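You operate a simulated robot arm through the tools that you are given. There is no shell and no other tool.

The job below is to be done with a simulated robot arm. You get a single attempt, and the scene is never put back.

Task
Drain the receiver into the catch tub; empty the tub into the trough.
Fine: the gauge reads below 1 bar; tub on the green mat, scale under its line, sump valve shut, tub back. After draining release the air to the grey band, valve left open. Set down upright: catch tub.
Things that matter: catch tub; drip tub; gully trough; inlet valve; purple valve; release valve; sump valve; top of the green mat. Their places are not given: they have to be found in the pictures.

Only the result counts: the job must be done as asked and must still hold three seconds after the hand-in. Knocking over, shifting, dropping, spilling or breaking anything else fails it.

Robot
A 7-joint arm with a two-finger parallel gripper, fixed in place. Base frame: the origin is at the foot of the arm, x ahead of it, y to its left, z up. Readings come in mm, rad, newtons and seconds.
With the tool pointing down near the work surface it reaches from about 220 to 660 mm from the base axis. Its first joint turns from -1.152 to 1.152 rad. Payload 1.57 kg.
Tool frame: the origin (TCP) lies between the finger pads and is the grasp point; the fingertips stand 30 mm ahead of it; z points along the fingers, y is the line along which they close. The gripper opens to 110 mm. The fingers are 24 mm wide and 12 mm thick; the gripper's body (48 by 112 mm) begins 78 mm behind the TCP.
Orientation is that of the tool frame in the base frame, as [roll, pitch, yaw] about the fixed x, y, z axes, in that order (R = Rz(yaw) Ry(pitch) Rx(roll)). With the fingers straight down and closing along the base's y, the tool's x points along the base's -x, its y along +y and its z along -z.

Tools
- The arm moves only by the tool move_arm. Its argument "deltas" is a list that holds one entry, the list of rows, each a list of 7 numbers: the turn, a rotation vector about the base's x, y, z in rad, then the shift along the base's x, y, z in mm, then the finger opening in mm, from 0 to 110. In form: [[[ax, ay, az, tx, ty, tz, claw], ...]]. A call has 1 to 20 rows; each row shifts and turns the commanded pose from where the row before left it. Rows are played at 5 a second. More than 50 mm and 0.15 rad between two rows, or a gripper value outside its range, and nothing of the call is played. A pose out of reach is approached as far as the arm can. The call stops where the force on the tool passes 60 N (or 10 N more than at its start, if that is more) or the arm is blocked; 0.2 s more then pass. Each finger travels about 108 mm/s and halts on what it meets, pressing with about 20 N; the grip force reading is that of the motor and also rises with nothing between the fingers. The clock runs only during rows and for 0.2 s after the last one: add rows that do not move to give the fingers time. It gives the time, the measured TCP pose, the force on the tool (base axes), the opening and the grip force at its end, in the units of the frame above (readings bear some noise), with the torque about the TCP (base axes, N m) and any sound that the robot's microphone picked up.
- Cameras (640 x 400 px; columns grow to the right, rows downward): "scene" is fixed at [160.9, -399.8, 1381.8]; the picture's right is [0.78, -0.63, 0.00], its down [-0.47, -0.59, -0.65] and it looks along [0.41, 0.51, -0.76] (base axes); focal length 370 px, centre (320, 200). "wrist" rides on the gripper at [70, 16, -141] in the tool frame; the picture's right is [-0.23, 0.97, 0.00], its down [-0.86, -0.20, -0.48] and it looks along [-0.47, -0.11, 0.88] (tool axes); focal length 222 px, centre (320, 200).
- camera(camera): a new picture of that camera. It takes no simulated time.
- locate(camera, pixels): for up to 12 pixels [column, row] of the newest picture of that camera ("zoom" is the newest enlarged one), the place [x, y, z] in the base frame of the surface seen there, good to about 2 mm. It takes no simulated time.
- close_up(camera, box): a new picture of the part [left, top, right, bottom] of that camera's present view, enlarged. It takes no simulated time.
- sign_off(): hands the job in; it is judged then, once.

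Unless the task says otherwise, let go and move clear before handing in.

The tools are called by a JSON object that holds its "api" and its "payload". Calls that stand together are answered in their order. move_arm: Moves the arm, as the interface text tells. Its arguments: {"type":"object","properties":{"deltas":{"type":"array"}},"required":["deltas"]} The other tools are called the same way: camera (camera) takes a picture; locate (camera, pixels) gives the place of the surface under pixels of a picture; close_up (camera, box) takes an enlarged picture of a part of a camera's view; sign_off () hands the job in.

At the start:

```text
time_s: 0.0
tcp_pos: [362.2, 99.4, 969.2]
tool_rot: [-3.141, 0.001, 3.14]
contact_force: [-0.1, -0.4, 0.1]
moment: [0.0, 0.0, -0.02]
grip_width: 110.1
gripper_force: 0.0
```

scene: 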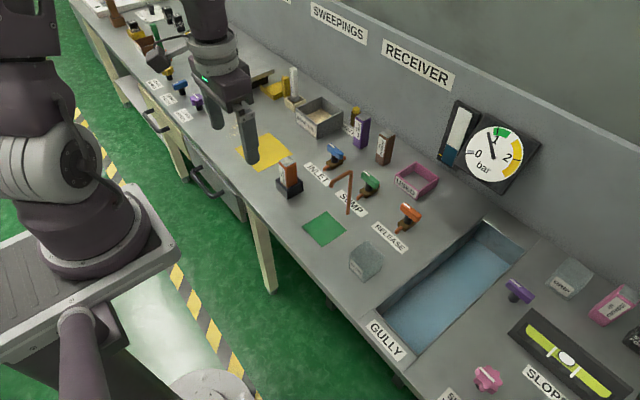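
wrist: 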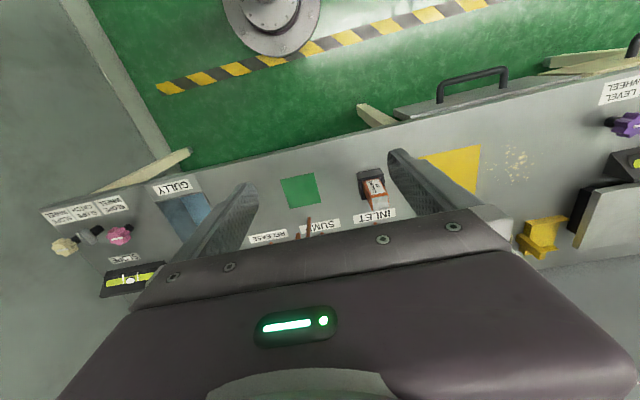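

The first pictures show the receiver gauge near (495,155), the three valves INLET (335,157), SUMP (370,182), RELEASE (408,215), the green mat (325,230) and a clear tub at (366,260). I will enlarge these parts to read them.

{"api": "close_up", "payload": {"camera": "scene", "box": [260, 120, 460, 290]}}

{"api": "close_up", "payload": {"camera": "scene", "box": [420, 80, 560, 200]}}

{"api": "close_up", "payload": {"camera": "scene", "box": [440, 230, 640, 400]}}

{"api": "close_up", "payload": {"camera": "scene", "box": [80, 0, 330, 160]}}

```text
2.35 times, centred on (360, 205) of scene
```

zoom: 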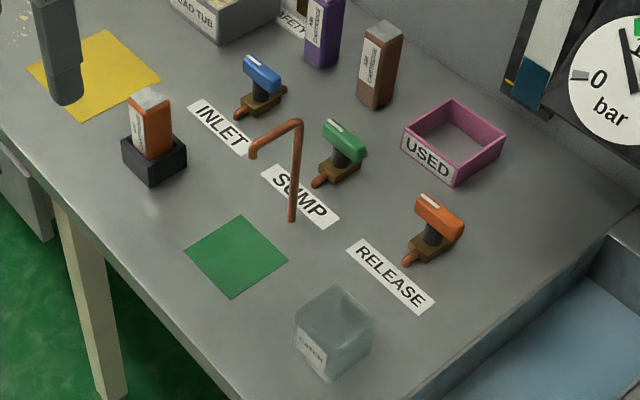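

```text
3.33 times, centred on (490, 140) of scene
```

zoom: 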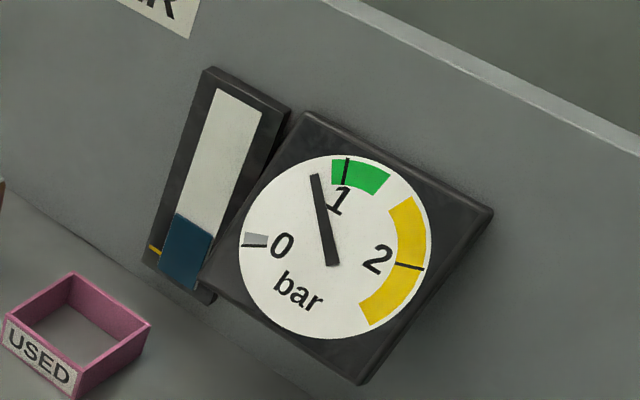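

```text
2.35 times, centred on (540, 315) of scene
```

zoom: 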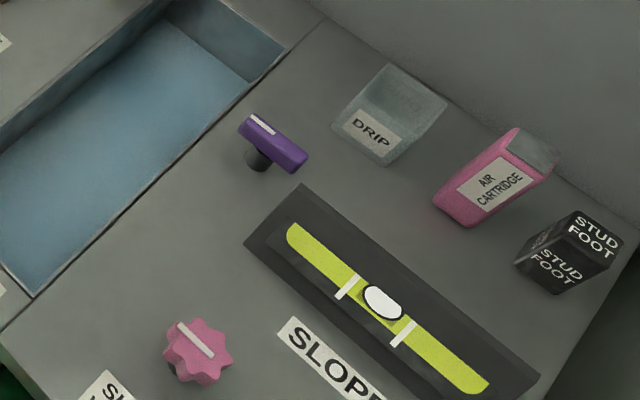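

```text
2.50 times, centred on (205, 80) of scene
```

zoom: 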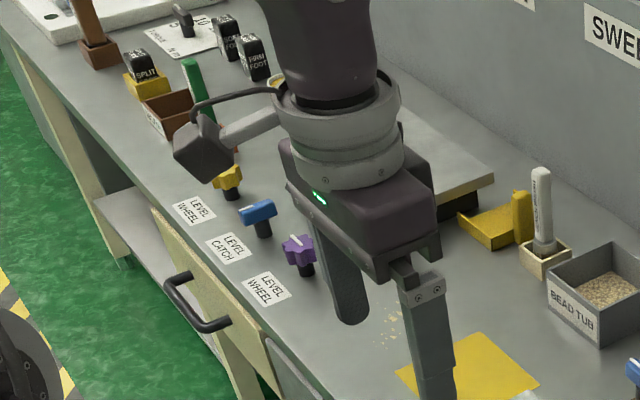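

The gauge needle stands at about 0.85 bar, and the sight glass has its blue level above a yellow line. Next I locate the valves, mat, tub, spout and trough.

{"api": "close_up", "payload": {"camera": "scene", "box": [290, 130, 440, 230]}}

{"api": "locate", "payload": {"camera": "scene", "pixels": [[325, 230], [305, 229], [333, 212], [345, 228], [320, 246], [408, 212], [370, 180], [335, 155], [516, 290], [450, 290], [350, 174], [333, 184]]}}

```text
4.00 times, centred on (365, 180) of scene
```

zoom: 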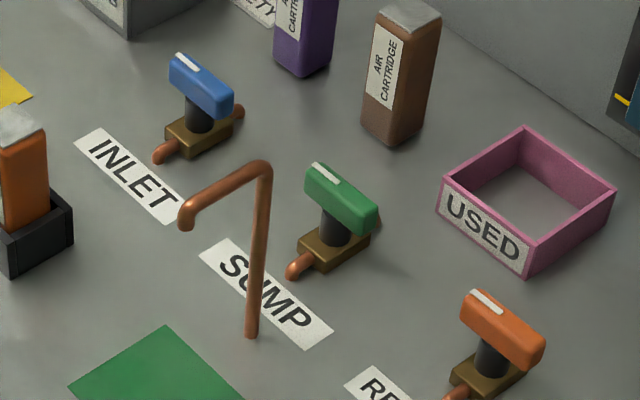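

```text
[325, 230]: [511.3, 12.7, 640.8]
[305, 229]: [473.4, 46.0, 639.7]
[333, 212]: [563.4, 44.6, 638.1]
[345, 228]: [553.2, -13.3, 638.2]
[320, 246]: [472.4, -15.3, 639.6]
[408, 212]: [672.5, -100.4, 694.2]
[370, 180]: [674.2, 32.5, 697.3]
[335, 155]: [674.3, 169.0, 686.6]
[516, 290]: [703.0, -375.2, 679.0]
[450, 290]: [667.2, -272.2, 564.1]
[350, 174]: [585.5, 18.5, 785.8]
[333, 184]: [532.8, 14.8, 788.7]
```

The valve handles all stand crosswise to their copper pipes, so they seem shut. I locate the handle ends and pivots in this enlarged view.

{"api": "locate", "payload": {"camera": "zoom", "pixels": [[312, 172], [372, 205], [342, 188], [295, 270], [378, 220], [175, 62], [228, 98], [470, 298], [538, 340], [504, 318], [455, 398], [186, 222]]}}

{"api": "close_up", "payload": {"camera": "scene", "box": [340, 230, 400, 290]}}

```text
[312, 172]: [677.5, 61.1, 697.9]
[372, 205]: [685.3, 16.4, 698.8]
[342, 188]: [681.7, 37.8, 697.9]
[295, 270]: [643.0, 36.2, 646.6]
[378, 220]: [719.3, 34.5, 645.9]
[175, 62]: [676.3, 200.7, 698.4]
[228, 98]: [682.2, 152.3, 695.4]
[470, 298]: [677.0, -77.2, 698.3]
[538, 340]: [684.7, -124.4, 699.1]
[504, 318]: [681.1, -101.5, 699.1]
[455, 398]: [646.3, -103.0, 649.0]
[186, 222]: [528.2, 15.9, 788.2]
```

```text
6.67 times, centred on (370, 260) of scene
```

zoom: 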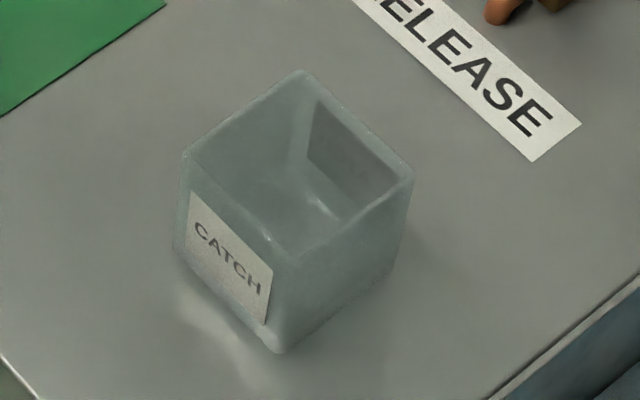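

The catch tub at (370,260) is seen empty and its label faces the robot. I locate its rim corners and base, and look at the trough and other tubs.

{"api": "locate", "payload": {"camera": "zoom", "pixels": [[300, 73], [186, 155], [296, 258], [410, 182], [278, 350], [178, 247], [240, 115], [350, 222], [240, 205], [355, 128], [270, 210], [330, 165]]}}

{"api": "locate", "payload": {"camera": "scene", "pixels": [[484, 222], [375, 310], [395, 350], [515, 262], [440, 345], [420, 265], [480, 240], [460, 260], [400, 330], [470, 290], [385, 302], [465, 320]]}}

{"api": "close_up", "payload": {"camera": "scene", "box": [360, 210, 540, 370]}}

```text
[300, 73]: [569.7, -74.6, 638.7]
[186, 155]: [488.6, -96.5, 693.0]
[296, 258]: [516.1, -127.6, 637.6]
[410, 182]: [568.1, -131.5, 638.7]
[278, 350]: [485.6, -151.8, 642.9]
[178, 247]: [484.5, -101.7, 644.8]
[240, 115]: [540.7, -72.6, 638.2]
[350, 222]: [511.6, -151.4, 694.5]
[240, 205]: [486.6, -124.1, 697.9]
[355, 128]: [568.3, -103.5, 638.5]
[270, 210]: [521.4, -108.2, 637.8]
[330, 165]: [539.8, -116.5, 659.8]
```

```text
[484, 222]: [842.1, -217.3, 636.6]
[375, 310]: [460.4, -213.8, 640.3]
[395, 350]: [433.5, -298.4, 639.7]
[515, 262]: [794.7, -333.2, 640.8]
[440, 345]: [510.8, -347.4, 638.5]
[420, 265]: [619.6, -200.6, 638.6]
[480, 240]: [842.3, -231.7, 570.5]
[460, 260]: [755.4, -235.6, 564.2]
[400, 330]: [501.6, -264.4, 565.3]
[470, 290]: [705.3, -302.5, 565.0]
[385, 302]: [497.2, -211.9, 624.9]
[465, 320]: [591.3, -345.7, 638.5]
```

```text
2.50 times, centred on (450, 290) of scene
```

zoom: 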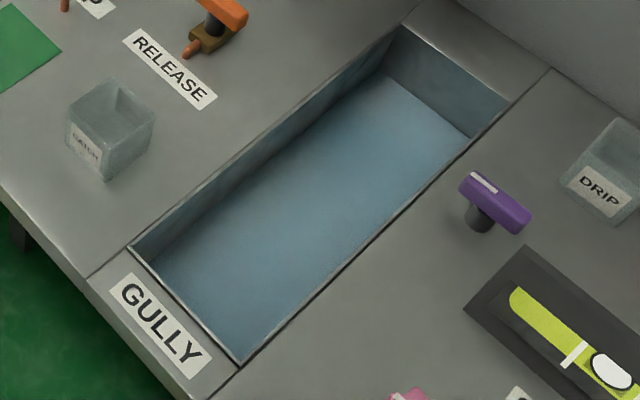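

The catch tub spans roughly x 486–539, y −97…−153, with its rim near z 697; the trough floor lies at z 564. I now enlarge the mat and spout to find their exact places.

{"api": "close_up", "payload": {"camera": "scene", "box": [295, 165, 375, 255]}}

{"api": "camera", "payload": {"camera": "wrist"}}

```text
4.44 times, centred on (335, 210) of scene
```

zoom: 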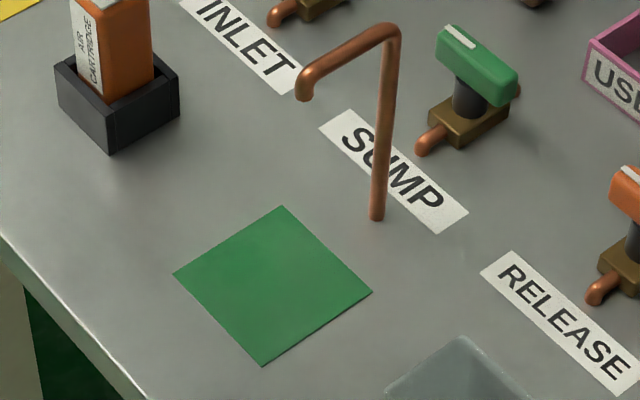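

```text
taken
```

wrist: 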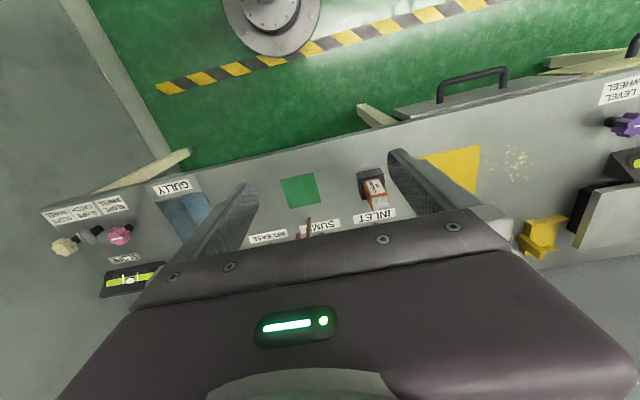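

{"api": "locate", "payload": {"camera": "zoom", "pixels": [[282, 208], [175, 273], [263, 364], [370, 292], [272, 286], [303, 92], [305, 98], [308, 72], [345, 48], [390, 28], [376, 216], [60, 290]]}}

```text
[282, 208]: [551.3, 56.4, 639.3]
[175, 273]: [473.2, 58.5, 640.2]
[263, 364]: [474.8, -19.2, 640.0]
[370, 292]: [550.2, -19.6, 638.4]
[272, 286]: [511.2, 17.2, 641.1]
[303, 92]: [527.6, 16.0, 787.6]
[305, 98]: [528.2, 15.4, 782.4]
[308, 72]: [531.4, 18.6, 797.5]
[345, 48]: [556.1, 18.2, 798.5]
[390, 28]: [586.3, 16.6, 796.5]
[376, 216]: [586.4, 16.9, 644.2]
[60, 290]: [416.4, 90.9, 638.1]
```

The mat spans x 473–551, y −20…58, and the spout outlet sits at about (532, 17, 780), so a straight-down gripper would hit it; I will grip the tub with the tool tilted forward. I first locate the cartridge holder near the mat and other close objects.

{"api": "locate", "payload": {"camera": "zoom", "pixels": [[110, 150], [178, 108], [58, 95], [95, 50], [140, 10], [120, 120], [620, 280], [600, 290], [420, 145], [465, 100], [515, 90], [125, 90]]}}

{"api": "move_arm", "payload": {"deltas": [[[0, -0.1, 0, 20, -40, -10, 110], [0, -0.1, 0, 20, -40, -10, 110], [0, -0.1, 0, 20, -40, -10, 110], [0, -0.1, 0, 20, -40, -10, 110], [0, -0.1, 0, 10, -40, -10, 110], [0, -0.1, 0, 0, -24, -10, 110]]]}}

```text
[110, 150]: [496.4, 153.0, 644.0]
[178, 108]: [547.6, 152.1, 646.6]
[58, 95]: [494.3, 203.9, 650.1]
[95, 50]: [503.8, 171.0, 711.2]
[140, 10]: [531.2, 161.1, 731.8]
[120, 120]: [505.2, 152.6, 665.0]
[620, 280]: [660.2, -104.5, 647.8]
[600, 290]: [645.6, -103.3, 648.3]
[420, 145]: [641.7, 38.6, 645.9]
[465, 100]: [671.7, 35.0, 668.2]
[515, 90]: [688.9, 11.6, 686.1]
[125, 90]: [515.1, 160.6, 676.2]
```

```text
time_s: 1.4
tcp_pos: [453.1, -123.9, 909.0]
tool_rot: [-3.141, 0.601, -3.14]
contact_force: [0.6, 0.4, -0.1]
moment: [0.03, 0.0, 0.01]
grip_width: 110.0
gripper_force: 0.1
```

The arm is at 0.6 rad forward tilt above and behind the tub, with no contact. I check the tub from the wrist and scene cameras and look again at the gauge.

{"api": "camera", "payload": {"camera": "wrist"}}

{"api": "camera", "payload": {"camera": "scene"}}

{"api": "close_up", "payload": {"camera": "scene", "box": [420, 80, 560, 200]}}

```text
taken
```

wrist: 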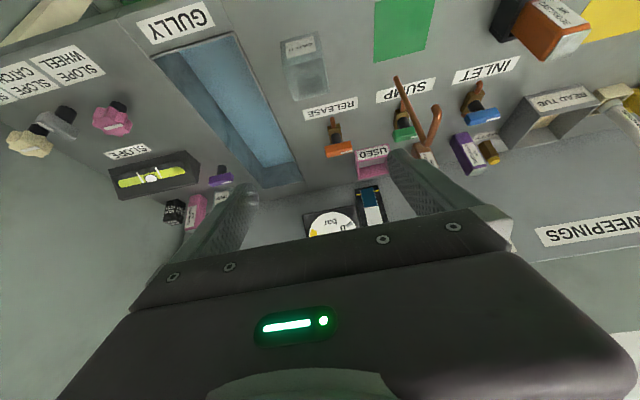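

```text
taken
```

scene: 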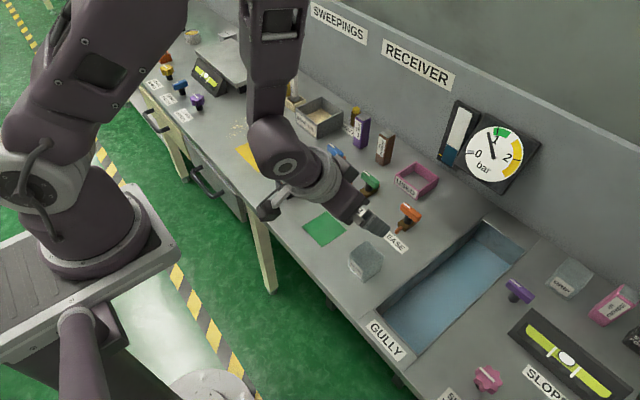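

```text
3.33 times, centred on (490, 140) of scene
```

zoom: 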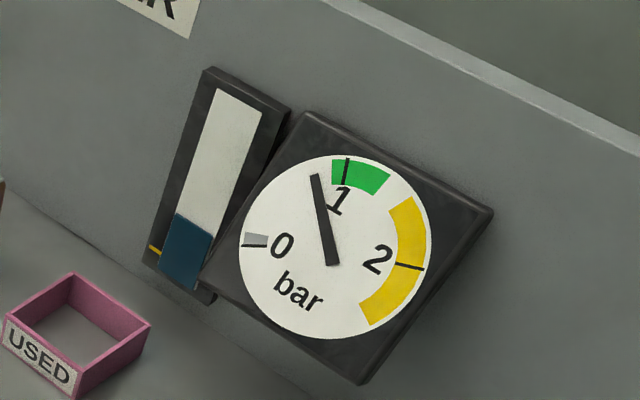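

The gauge still shows about 0.8 bar. I locate the tub's outline in an enlarged wrist view to fix its exact centre.

{"api": "close_up", "payload": {"camera": "wrist", "box": [260, 20, 350, 110]}}

```text
4.44 times, centred on (305, 65) of wrist
```

zoom: 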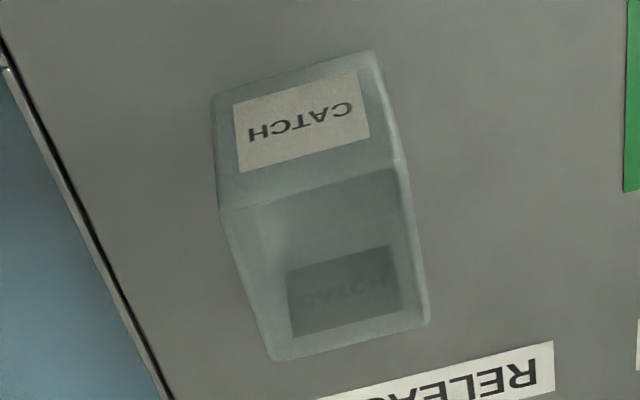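

{"api": "locate", "payload": {"camera": "zoom", "pixels": [[375, 53], [212, 97], [222, 210], [403, 163], [427, 320], [272, 358], [240, 110], [360, 75], [310, 190], [345, 335], [412, 240], [245, 280]]}}

```text
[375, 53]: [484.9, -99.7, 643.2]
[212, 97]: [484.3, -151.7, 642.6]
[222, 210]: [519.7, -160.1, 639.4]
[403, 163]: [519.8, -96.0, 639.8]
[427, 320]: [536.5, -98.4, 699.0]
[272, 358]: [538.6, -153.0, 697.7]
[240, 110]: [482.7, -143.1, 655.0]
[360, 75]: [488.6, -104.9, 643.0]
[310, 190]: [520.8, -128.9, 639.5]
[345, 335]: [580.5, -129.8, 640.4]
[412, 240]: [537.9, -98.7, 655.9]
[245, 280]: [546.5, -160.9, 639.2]
```

The tub is about 55 mm square, centred at (511.5, −125.7), with its rim at z 698. I bring the open fingers down along the tilted tool axis so that they straddle its ±y sides.

{"api": "move_arm", "payload": {"deltas": [[[0, 0, 0, -2.6, -0.6, -44, 110], [0, 0, 0, -2.5, -0.6, -44, 110], [0, 0, 0, -2.5, -0.6, -44, 110], [0, 0, 0, 17, 0, -25, 110], [0, 0, 0, 17, 0, -25, 110], [0, 0, 0, 17, 0, -25, 110], [0, 0, 0, 16.5, 0, -23.5, 110], [0, 0, 0, 0, 0, 0, 110]]]}}

{"api": "camera", "payload": {"camera": "wrist"}}

{"api": "camera", "payload": {"camera": "scene"}}

```text
time_s: 3.2
tcp_pos: [512.4, -125.7, 678.6]
tool_rot: [-3.139, 0.6, -3.14]
contact_force: [0.1, 0.2, -0.3]
moment: [0.0, -0.01, 0.01]
grip_width: 109.6
gripper_force: 0.1
```

```text
taken
```

wrist: 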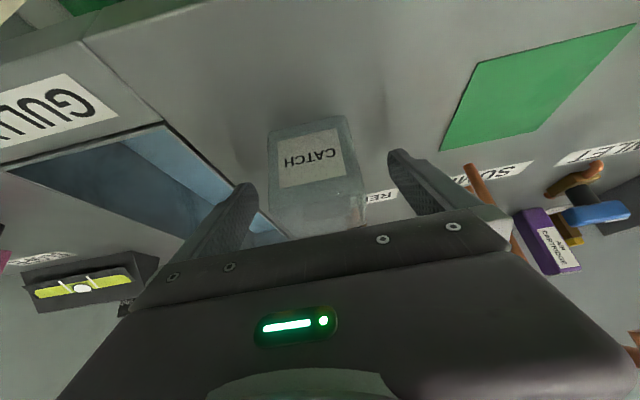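

```text
taken
```

scene: 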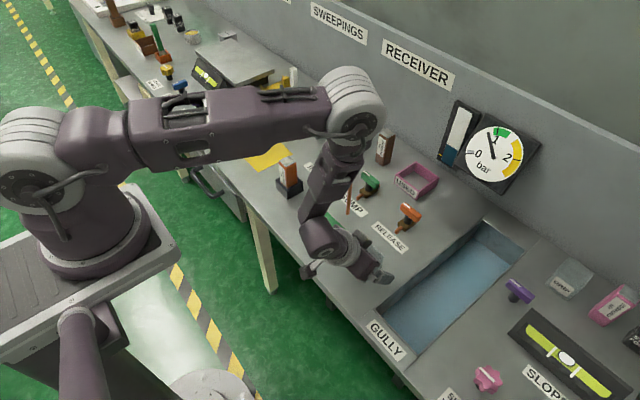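

The wrist view shows the tub midway between the fingers at (318,160), and nothing is touching. I close the fingers on it gently.

{"api": "move_arm", "payload": {"deltas": [[[0, 0, 0, 0, 0, 0, 70], [0, 0, 0, 0, 0, 0, 60], [0, 0, 0, 0, 0, 0, 54], [0, 0, 0, 0, 0, 0, 48], [0, 0, 0, 0, 0, 0, 40], [0, 0, 0, 0, 0, 0, 40]]]}}

{"api": "camera", "payload": {"camera": "wrist"}}

```text
time_s: 4.6
tcp_pos: [513.2, -125.9, 679.2]
tool_rot: [-3.141, 0.601, -3.141]
contact_force: [-0.7, -0.7, 0.8]
moment: [-0.02, -0.01, -0.04]
grip_width: 55.8
gripper_force: 20.5
```

```text
taken
```

wrist: 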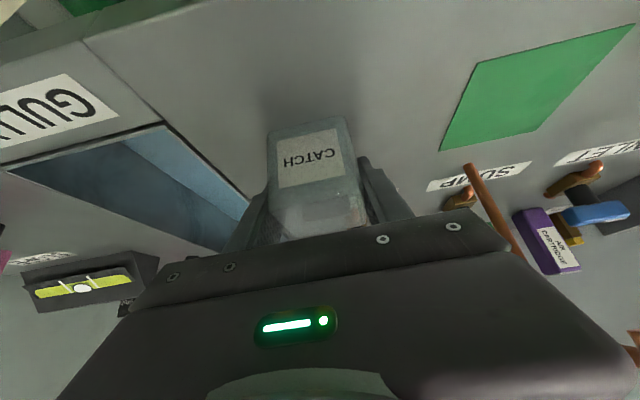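

The fingers hold the tub at 55.8 mm with 20.5 N. I lift it 20 mm and check that it comes up level.

{"api": "move_arm", "payload": {"deltas": [[[0, 0, 0, 0, 0, 5, 40], [0, 0, 0, 0, 0, 10, 40], [0, 0, 0, 0, 0, 5, 40], [0, 0, 0, 0, 0, 0, 40]]]}}

{"api": "camera", "payload": {"camera": "wrist"}}

{"api": "close_up", "payload": {"camera": "scene", "box": [300, 170, 460, 300]}}

```text
time_s: 5.6
tcp_pos: [512.5, -125.3, 698.4]
tool_rot: [-3.141, 0.601, 3.142]
contact_force: [0.5, 0.3, 0.4]
moment: [0.03, -0.01, 0.02]
grip_width: 55.7
gripper_force: 19.6
```

```text
taken
```

wrist: 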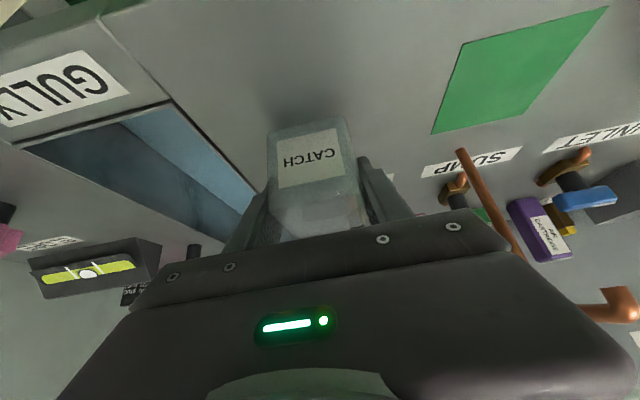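

```text
3.08 times, centred on (380, 235) of scene
```

zoom: 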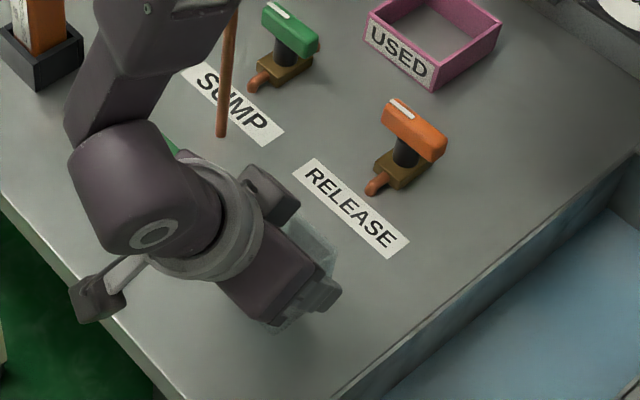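

The tub is lifted cleanly and hangs level. I carry it sideways at this low height to the mat (y +143), staying below and in front of the spout, then check before lowering.

{"api": "move_arm", "payload": {"deltas": [[[0, 0, 0, 0, 15, 0, 40], [0, 0, 0, 0, 30, 0, 40], [0, 0, 0, 0, 35, 0, 40], [0, 0, 0, 0, 35, 0, 40], [0, 0, 0, 4, 20, 0, 40], [0, 0, 0, 4, 8.5, 0, 40], [0, 0, 0, 0, 0, 0, 40]]]}}

{"api": "camera", "payload": {"camera": "wrist"}}

{"api": "close_up", "payload": {"camera": "scene", "box": [260, 130, 420, 260]}}

```text
time_s: 7.2
tcp_pos: [519.7, 18.0, 697.8]
tool_rot: [3.142, 0.599, 3.14]
contact_force: [-0.5, -0.8, -1.1]
moment: [0.0, 0.04, -0.03]
grip_width: 55.8
gripper_force: 19.7
```

```text
taken
```

wrist: 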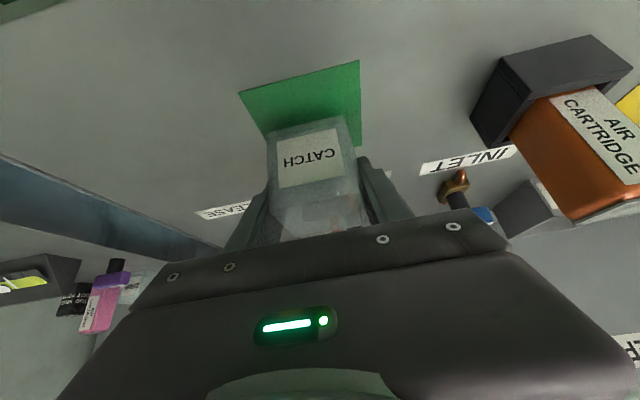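

```text
3.08 times, centred on (340, 195) of scene
```

zoom: 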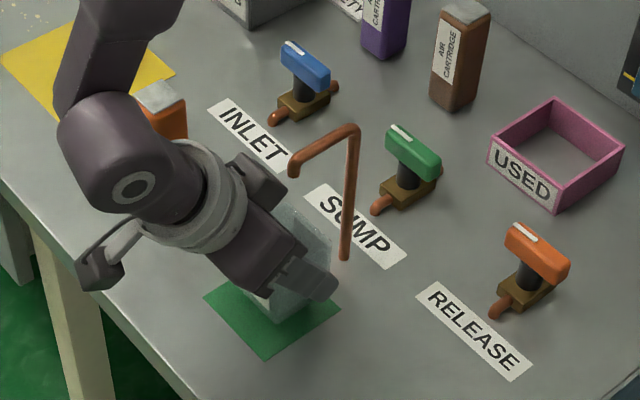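

The tub now hangs over the mat, with the spout tip at (293,170) in the enlargement above its inside. I lower it slowly until it touches the mat.

{"api": "move_arm", "payload": {"deltas": [[[0, 0, 0, 1, 0, -8, 40], [0, 0, 0, 0, 0, -6, 40], [0, 0, 0, 0, 0, -3, 40], [0, 0, 0, 0, 0, -1, 40], [0, 0, 0, 0, 0, 0, 40]]]}}

{"api": "close_up", "payload": {"camera": "scene", "box": [290, 150, 390, 260]}}

```text
time_s: 8.4
tcp_pos: [522.6, 17.0, 680.0]
tool_rot: [-3.14, 0.6, -3.141]
contact_force: [0.1, 0.8, -0.1]
moment: [0.04, 0.03, -0.04]
grip_width: 55.3
gripper_force: 19.8
```

```text
3.64 times, centred on (340, 205) of scene
```

zoom: 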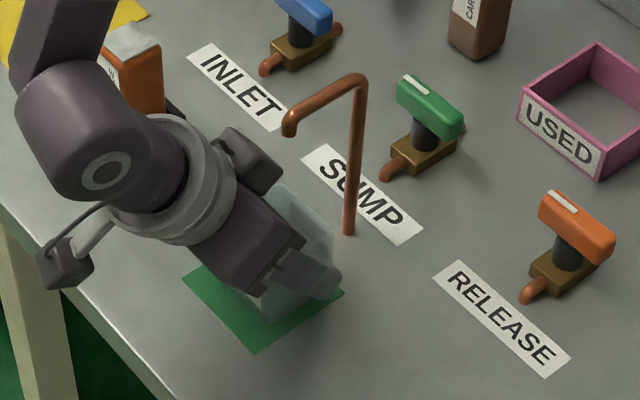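

No contact force yet at z 680. I lower a little more, in half-millimetre steps.

{"api": "move_arm", "payload": {"deltas": [[[0, 0, 0, 0, 0, -0.7, 40], [0, 0, 0, 0, 0, -0.7, 40], [0, 0, 0, 0, 0, 0, 40]]]}}

```text
time_s: 9.2
tcp_pos: [522.0, 17.8, 679.3]
tool_rot: [3.14, 0.604, 3.142]
contact_force: [-3.5, 1.3, 15.6]
moment: [0.03, -0.01, -0.01]
grip_width: 55.9
gripper_force: 19.7
```

The force rose to 15.6 N upward, so the tub stands on the mat. I open the fingers slowly.

{"api": "move_arm", "payload": {"deltas": [[[0, 0, 0, 0, 0, 0.3, 52], [0, 0, 0, 0, 0, 0.3, 56], [0, 0, 0, 0, 0, 0, 60], [0, 0, 0, 0, 0, 0, 70], [0, 0, 0, 0, 0, 0, 84], [0, 0, 0, 0, 0, 0, 84]]]}}

{"api": "camera", "payload": {"camera": "wrist"}}

```text
time_s: 10.6
tcp_pos: [521.8, 17.8, 680.2]
tool_rot: [3.142, 0.599, 3.141]
contact_force: [0.9, -0.6, -0.4]
moment: [0.0, 0.02, -0.04]
grip_width: 84.2
gripper_force: 0.1
```

```text
taken
```

wrist: 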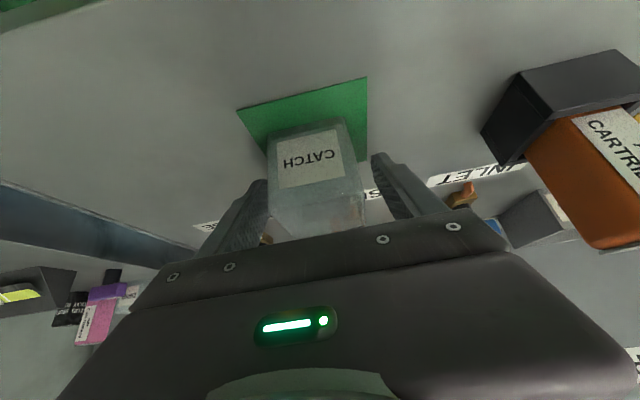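

The tub stands free on the mat between the open fingers. I back out along the tool axis and then look at the tub's position.

{"api": "move_arm", "payload": {"deltas": [[[0, 0, 0, -8.5, 0, 12.4, 84], [0, 0, 0, -17, 0, 24.8, 84], [0, 0, 0, -17, 0, 24.8, 84], [0, 0, 0, -20, 0, 29, 84], [0, 0, 0, -20, 0, 29, 84], [0, 0, 0, -20, 0, 40, 84], [0, 0, 0, 0, 0, 40, 84]]]}}

{"api": "camera", "payload": {"camera": "wrist"}}

{"api": "camera", "payload": {"camera": "scene"}}

```text
time_s: 12.2
tcp_pos: [430.2, 15.6, 846.1]
tool_rot: [-3.127, 0.586, -3.135]
contact_force: [1.7, 1.3, 3.3]
moment: [-0.1, 0.39, -0.07]
grip_width: 84.1
gripper_force: 0.0
out of reach, approached as far as the arm can: row 6
```

```text
taken
```

wrist: 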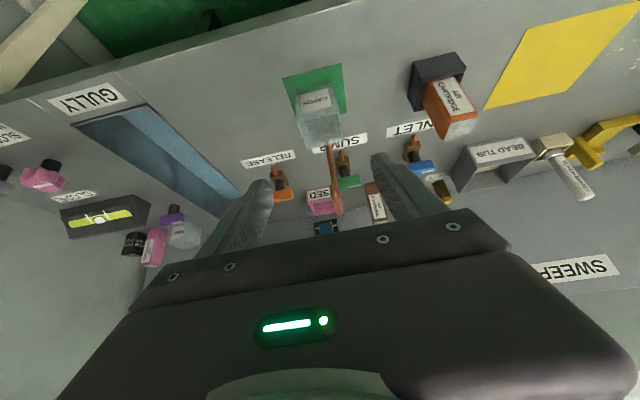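

```text
taken
```

scene: 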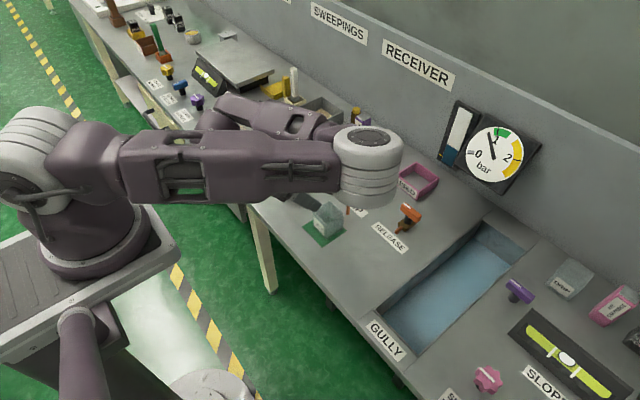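

The tub stands on the mat; row 6 of the retreat was just out of reach but the arm is clear. I now bring the tool upright and raise it, moving towards the sump valve.

{"api": "move_arm", "payload": {"deltas": [[[0, 0.15, 0, 20, 10, 15, 60], [0, 0.15, 0, 20, 10, 15, 40], [0, 0.15, 0, 20, 10, 15, 30], [0, 0.15, 0, 20, 10, 10, 30], [0, 0, 0, 0, 0, 0, 30]]]}}

```text
time_s: 13.4
tcp_pos: [514.3, 56.8, 904.4]
tool_rot: [3.142, -0.001, -3.141]
contact_force: [0.5, 0.4, 0.5]
moment: [-0.01, -0.02, -0.03]
grip_width: 30.0
gripper_force: 0.1
```

The tool is vertical again at (514, 57, 904). I now yaw it −90° so that the fingers close along x and the camera side faces +y, away from the spout, while advancing towards the valve.

{"api": "move_arm", "payload": {"deltas": [[[0, 0, -0.15, 10, 0, 0, 30], [0, 0, -0.15, 10, 0, 0, 30], [0, 0, -0.15, 10, 0, 0, 30], [0, 0, -0.15, 10, 0, 0, 30], [0, 0, -0.15, 10, 0, 0, 30], [0, 0, -0.15, 10, 0, 0, 30], [0, 0, -0.15, 10, 0, 0, 30], [0, 0, -0.15, 10, 0, 0, 30], [0, 0, -0.15, 10, 0, 0, 30], [0, 0, -0.15, 10, 0, 0, 30], [0, 0, -0.0708, 0, 0, 0, 30]]]}}

{"api": "camera", "payload": {"camera": "scene"}}

{"api": "camera", "payload": {"camera": "wrist"}}

```text
time_s: 15.8
tcp_pos: [614.6, 57.7, 903.5]
tool_rot: [-3.141, 0.0, 1.568]
contact_force: [-0.6, -0.5, 0.6]
moment: [-0.01, 0.03, -0.02]
grip_width: 29.9
gripper_force: 0.1
```

```text
taken
```

scene: 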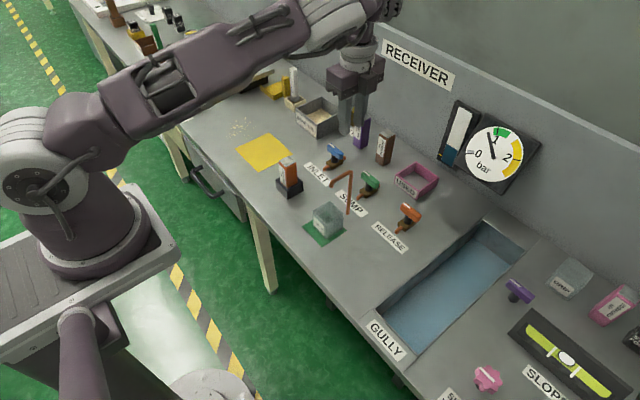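

```text
taken
```

wrist: 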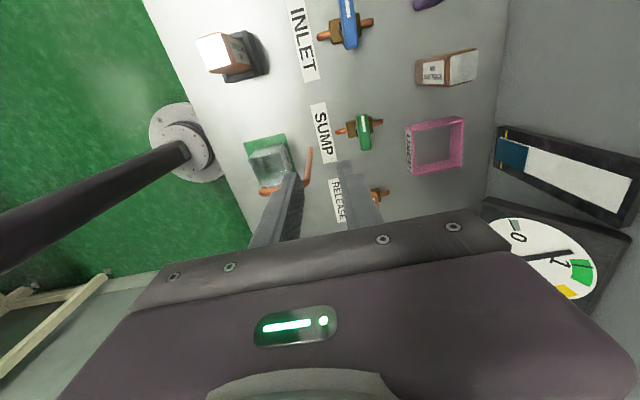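

The wrist view now shows the sump handle (365,132), the tub on the mat under the spout (268,160), and the sight glass and gauge. I enlarge and locate the handle and spout here.

{"api": "close_up", "payload": {"camera": "wrist", "box": [230, 90, 400, 210]}}

{"api": "close_up", "payload": {"camera": "wrist", "box": [470, 100, 640, 310]}}

{"api": "locate", "payload": {"camera": "wrist", "pixels": [[362, 117], [366, 148], [364, 132], [357, 132], [371, 132], [342, 130], [380, 122], [348, 20], [372, 195], [268, 160], [305, 150], [266, 189]]}}

```text
3.33 times, centred on (315, 150) of wrist
```

zoom: 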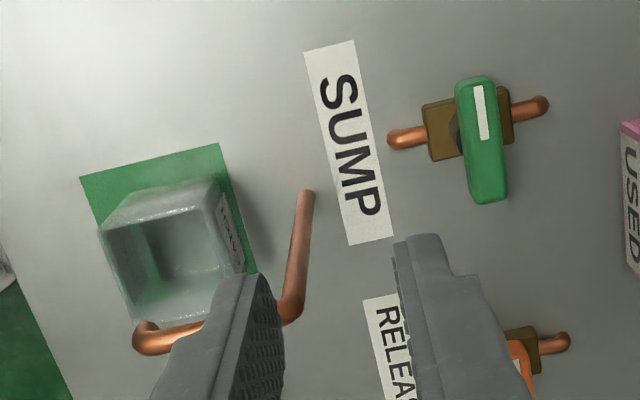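

```text
1.90 times, centred on (555, 205) of wrist
```

zoom: 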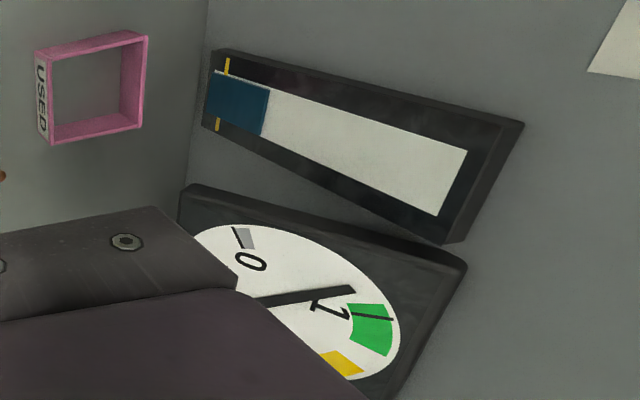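

```text
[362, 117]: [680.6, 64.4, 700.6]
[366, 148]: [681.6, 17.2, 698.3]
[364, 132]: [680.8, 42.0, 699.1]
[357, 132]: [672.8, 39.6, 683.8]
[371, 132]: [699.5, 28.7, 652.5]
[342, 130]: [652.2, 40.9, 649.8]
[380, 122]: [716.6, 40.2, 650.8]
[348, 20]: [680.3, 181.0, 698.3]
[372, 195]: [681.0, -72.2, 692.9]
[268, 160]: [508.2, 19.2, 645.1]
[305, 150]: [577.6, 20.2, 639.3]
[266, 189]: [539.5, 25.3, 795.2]
```

The handle centre is at about (681, 37) with its top at z 699. I now test whether the vertical tool can reach right above the handle, at a safe height.

{"api": "move_arm", "payload": {"deltas": [[[0, 0, 0, 20, -5, -20, 40], [0, 0, 0, 20, -5, -25, 40], [0, 0, 0, 16, -5, -25, 40], [0, 0, 0, 10, -5, -30, 40], [0, 0, 0, 0, 0, -30, 40], [0, 0, 0, 0, 0, 0, 40]]]}}

{"api": "camera", "payload": {"camera": "wrist"}}

```text
time_s: 17.2
tcp_pos: [678.5, 36.9, 774.6]
tool_rot: [3.141, 0.001, 1.573]
contact_force: [0.2, -1.4, 0.0]
moment: [0.0, 0.02, 0.01]
grip_width: 39.9
gripper_force: 0.0
```

```text
taken
```

wrist: 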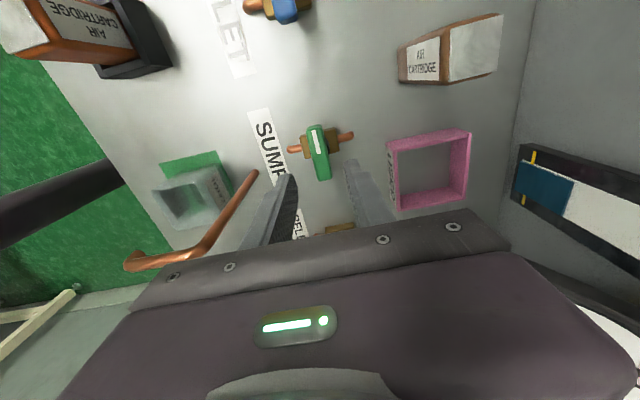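

The vertical tool reaches (679, 37, 775). I lower it in steps with 40 mm opening so the fingers straddle the sump handle.

{"api": "move_arm", "payload": {"deltas": [[[0, 0, 0, 1, 0, -20, 40], [0, 0, 0, 0, 0, -20, 40], [0, 0, 0, 0, 0, -10, 40], [0, 0, 0, 0, 0, 0, 40]]]}}

{"api": "camera", "payload": {"camera": "wrist"}}

{"api": "close_up", "payload": {"camera": "scene", "box": [300, 110, 460, 250]}}

```text
time_s: 18.2
tcp_pos: [670.2, 35.4, 726.2]
tool_rot: [3.14, -0.001, 1.571]
contact_force: [-0.6, 0.7, 0.8]
moment: [-0.02, 0.01, -0.03]
grip_width: 40.1
gripper_force: 0.0
out of reach, approached as far as the arm can: row 1, 2
```

```text
taken
```

wrist: 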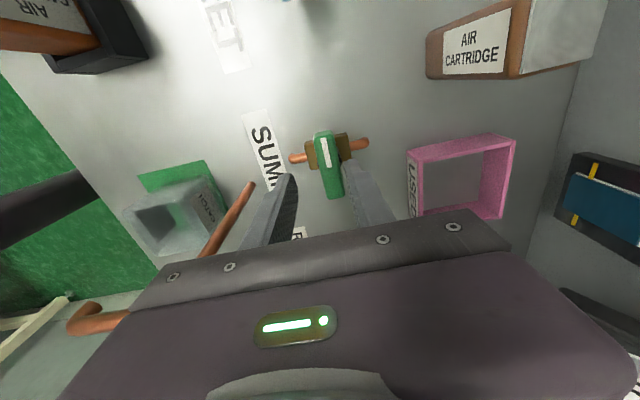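

```text
2.86 times, centred on (380, 180) of scene
```

zoom: 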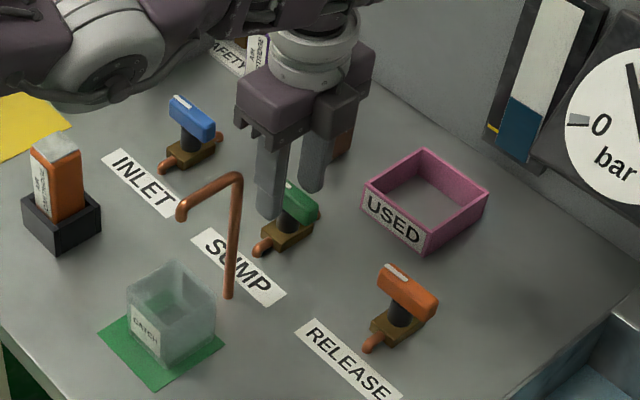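

Upright, the reach at z 726 stops at x 670, so I need a slight forward tilt. I rise, tilt the tool 0.15 rad forward, and come over the handle centre at (681, 37).

{"api": "move_arm", "payload": {"deltas": [[[0, 0, 0, 0, 0, 25, 40], [0, -0.15, 0, 0, 1.5, 5, 40], [0, -0.03, 0, 11, 0, 0, 40], [0, 0, 0, 0, 0, -15, 40], [0, 0, 0, 0, 0, -15, 40], [0, 0, 0, 0, 0, 0, 40]]]}}

{"api": "camera", "payload": {"camera": "wrist"}}

```text
time_s: 19.6
tcp_pos: [683.2, 37.6, 726.3]
tool_rot: [2.961, 0.0, 1.57]
contact_force: [0.7, -0.6, 0.2]
moment: [-0.01, 0.0, -0.03]
grip_width: 40.2
gripper_force: 0.0
```

```text
taken
```

wrist: 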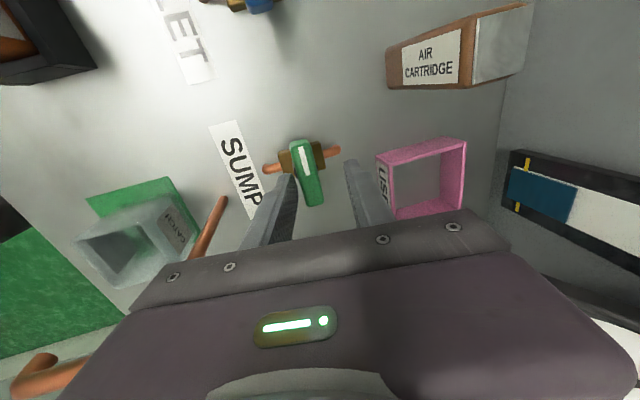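

The tool is over the handle, but the gripper body is within about 15 mm of the spout post on the −x side. I reduce the tilt to 0.12 rad, shift back a few millimetres and lower towards the handle.

{"api": "move_arm", "payload": {"deltas": [[[0, 0.06, 0, -4, -0.6, 0, 40], [0, 0, 0, 0, 0, -8, 40], [0, 0, 0, 0, 0, -8, 40], [0, 0, 0, 0, 0, 0, 40]]]}}

{"api": "camera", "payload": {"camera": "wrist"}}

{"api": "close_up", "payload": {"camera": "scene", "box": [320, 120, 420, 220]}}

```text
time_s: 20.6
tcp_pos: [680.6, 35.7, 709.5]
tool_rot: [3.021, 0.0, 1.572]
contact_force: [0.2, -0.1, -0.9]
moment: [-0.02, -0.01, -0.01]
grip_width: 40.0
gripper_force: 0.0
```

```text
taken
```

wrist: 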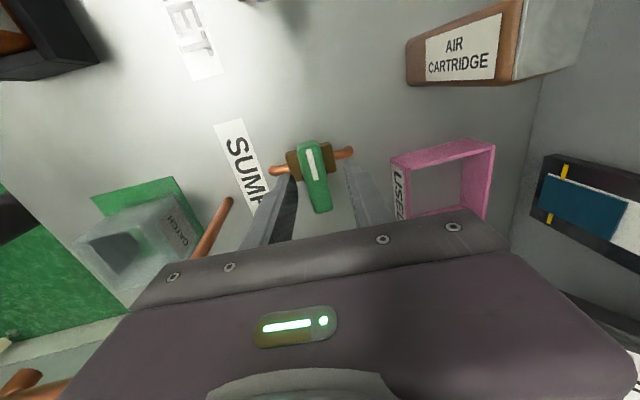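

```text
4.00 times, centred on (370, 170) of scene
```

zoom: 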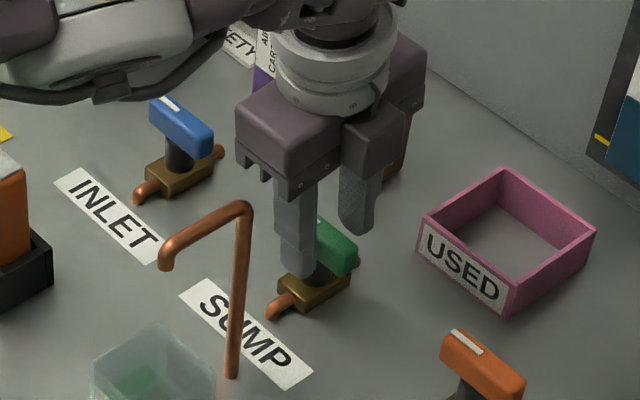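

The fingers straddle the green handle with their tips beside it (wrist pixel (315,175)). I lower 2 mm and close slowly to find the handle's width.

{"api": "move_arm", "payload": {"deltas": [[[0, 0, 0, 0, 0, -2, 34], [0, 0, 0, 0, 0, 0, 28], [0, 0, 0, 0, 0, 0, 24], [0, 0, 0, 0, 0, 0, 20], [0, 0, 0, 0, 0, 0, 16], [0, 0, 0, 0, 0, 0, 16]]]}}

{"api": "close_up", "payload": {"camera": "wrist", "box": [220, 110, 420, 250]}}

```text
time_s: 22.0
tcp_pos: [680.2, 37.0, 709.1]
tool_rot: [3.024, 0.0, 1.573]
contact_force: [-7.7, 0.3, -2.3]
moment: [-0.01, 0.2, 0.03]
grip_width: 22.6
gripper_force: 3.6
```

```text
2.86 times, centred on (320, 180) of wrist
```

zoom: 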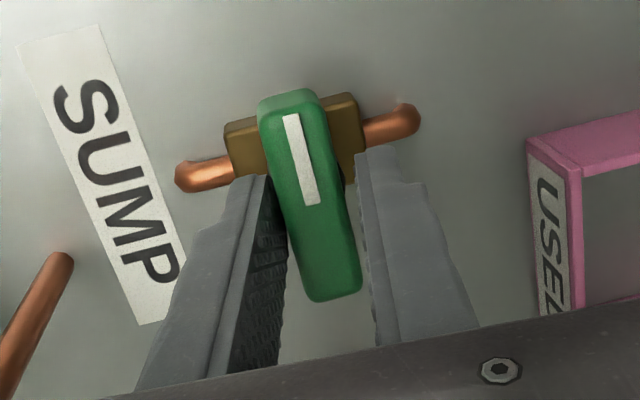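

The −x finger touches first (force −7.7 N in x, width 22.6 mm), so the gripper sits about 2 mm too far out. I shift back 2 mm with the fingers eased to 26 mm.

{"api": "move_arm", "payload": {"deltas": [[[0, 0, 0, 0, 0, 0, 26], [0, 0, 0, -2, 0, -1, 26], [0, 0, 0, 0, 0, 0, 20], [0, 0, 0, 0, 0, 0, 16], [0, 0, 0, 0, 0, 0, 16]]]}}

{"api": "close_up", "payload": {"camera": "wrist", "box": [220, 110, 420, 250]}}

```text
time_s: 23.2
tcp_pos: [679.0, 36.3, 708.0]
tool_rot: [3.02, 0.002, 1.57]
contact_force: [-0.6, -1.1, 2.5]
moment: [0.39, 0.68, 0.0]
grip_width: 19.2
gripper_force: 33.9
```

```text
2.86 times, centred on (320, 180) of wrist
```

zoom: 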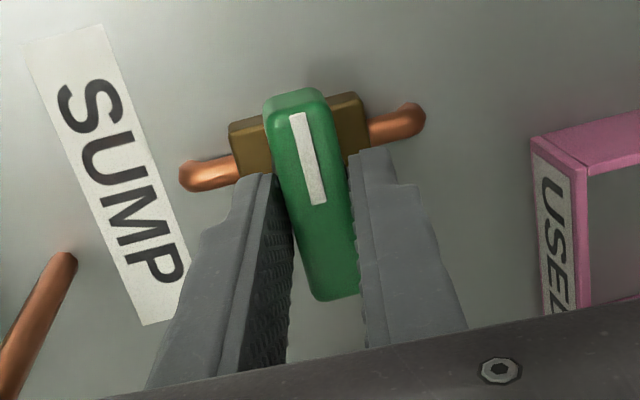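

The handle is 19.2 mm wide and sits evenly between the fingers. I ease the grip to 21 mm and try a small counter-clockwise turn, watching the moment.

{"api": "move_arm", "payload": {"deltas": [[[0, 0, 0, 0, 0, 0, 21], [-0.012, 0, 0.1, 0, 0, 0, 21], [-0.012, 0, 0.1, 0, 0, 0, 21], [0, 0, 0, 0, 0, 0, 21]]]}}

{"api": "close_up", "payload": {"camera": "wrist", "box": [220, 110, 420, 250]}}

```text
time_s: 24.2
tcp_pos: [678.3, 37.1, 706.9]
tool_rot: [3.023, 0.026, 1.774]
contact_force: [1.5, -0.7, 1.2]
moment: [0.0, -0.05, -0.01]
grip_width: 22.1
gripper_force: 0.6
```

```text
2.86 times, centred on (320, 180) of wrist
```

zoom: 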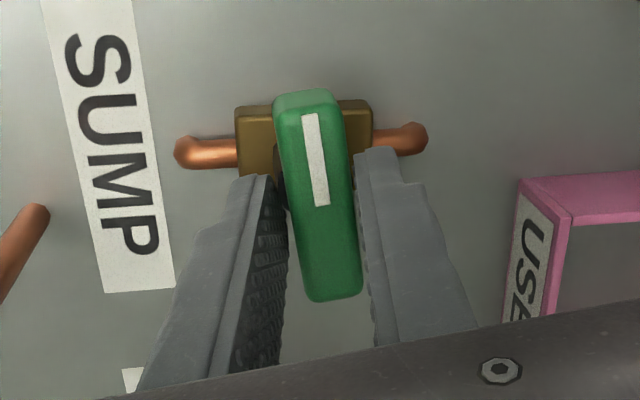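

The tool turned 0.2 rad and the handle seems to follow a little with almost no moment. I continue counter-clockwise by another 0.3 rad.

{"api": "move_arm", "payload": {"deltas": [[[-0.012, 0, 0.1, 0, 0, 0, 21], [-0.012, 0, 0.1, 0, 0, 0, 21], [-0.012, 0, 0.1, 0, 0, 0, 21]]]}}

{"api": "close_up", "payload": {"camera": "wrist", "box": [220, 110, 420, 250]}}

{"api": "close_up", "payload": {"camera": "scene", "box": [290, 80, 560, 260]}}

```text
time_s: 25.0
tcp_pos: [677.6, 37.0, 707.5]
tool_rot: [3.036, 0.058, 2.074]
contact_force: [3.6, 1.2, 1.4]
moment: [0.03, -0.01, -0.07]
grip_width: 24.0
gripper_force: 1.7
```

```text
2.86 times, centred on (320, 180) of wrist
```

zoom: 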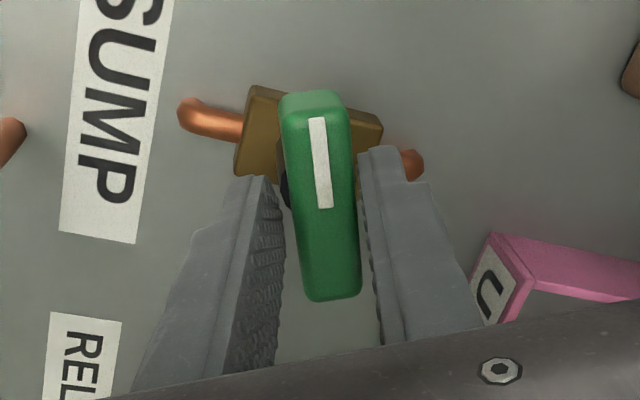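

```text
2.22 times, centred on (425, 170) of scene
```

zoom: 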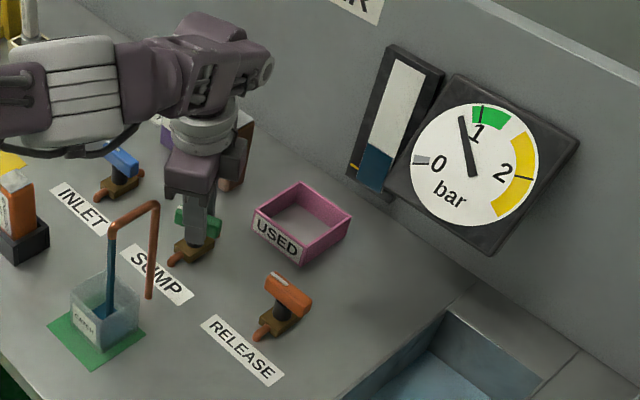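

Water is now running from the spout into the tub (a blue stream at (110,265) in the enlargement). I look closely at the tub and the sight glass before letting more time pass.

{"api": "close_up", "payload": {"camera": "scene", "box": [300, 160, 380, 260]}}

{"api": "close_up", "payload": {"camera": "scene", "box": [430, 95, 540, 195]}}

```text
4.00 times, centred on (340, 210) of scene
```

zoom: 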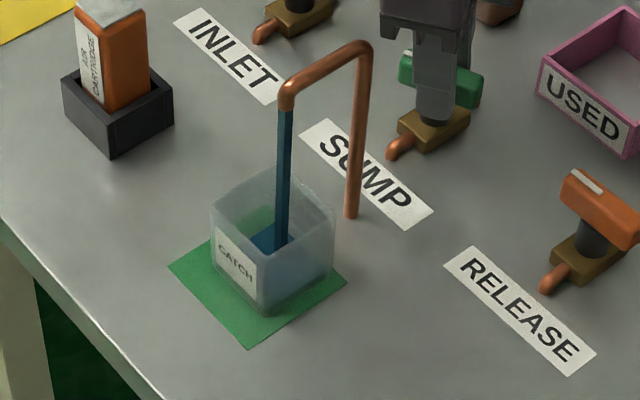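

```text
4.00 times, centred on (485, 145) of scene
```

zoom: 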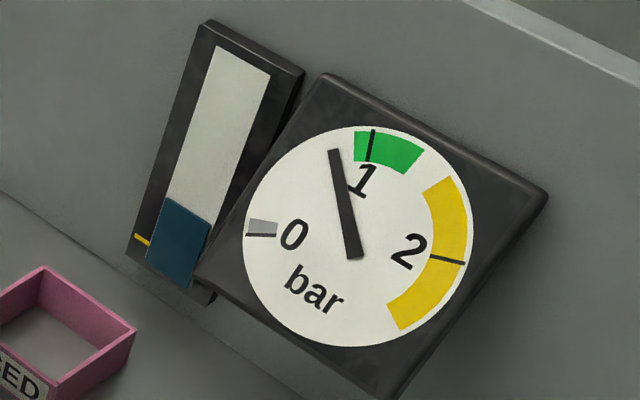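

The stream falls inside the tub and the glass level has only just begun to drop. I hold still for a second and compare.

{"api": "move_arm", "payload": {"deltas": [[[0, 0, 0, 0, 0, 0, 22], [0, 0, 0, 0, 0, 0, 22], [0, 0, 0, 0, 0, 0, 22], [0, 0, 0, 0, 0, 0, 22]]]}}

{"api": "close_up", "payload": {"camera": "scene", "box": [300, 160, 380, 260]}}

{"api": "close_up", "payload": {"camera": "scene", "box": [430, 95, 540, 195]}}

```text
time_s: 26.0
tcp_pos: [678.6, 36.9, 707.3]
tool_rot: [3.036, 0.058, 2.071]
contact_force: [2.5, 2.0, 0.7]
moment: [0.06, 0.0, -0.02]
grip_width: 24.2
gripper_force: 1.4
```

```text
4.00 times, centred on (340, 210) of scene
```

zoom: 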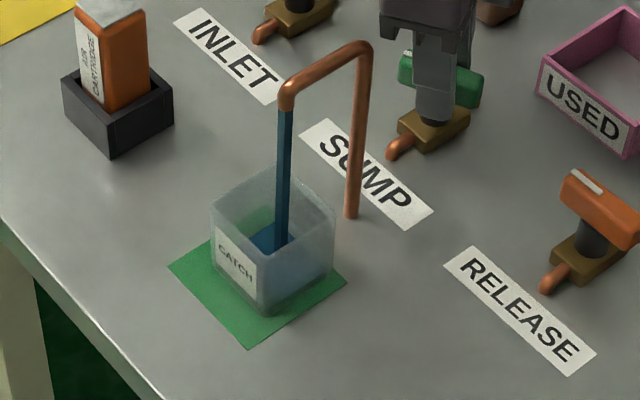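

```text
4.00 times, centred on (485, 145) of scene
```

zoom: 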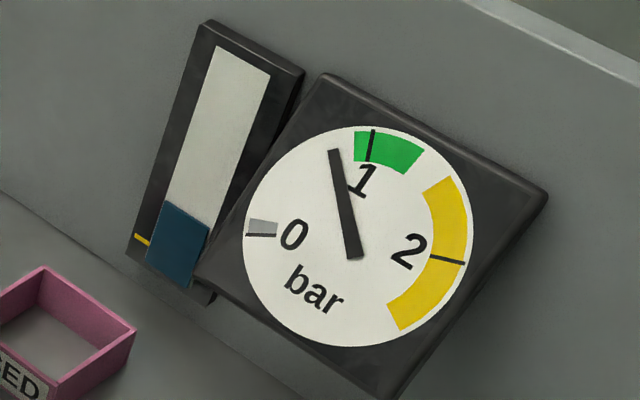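

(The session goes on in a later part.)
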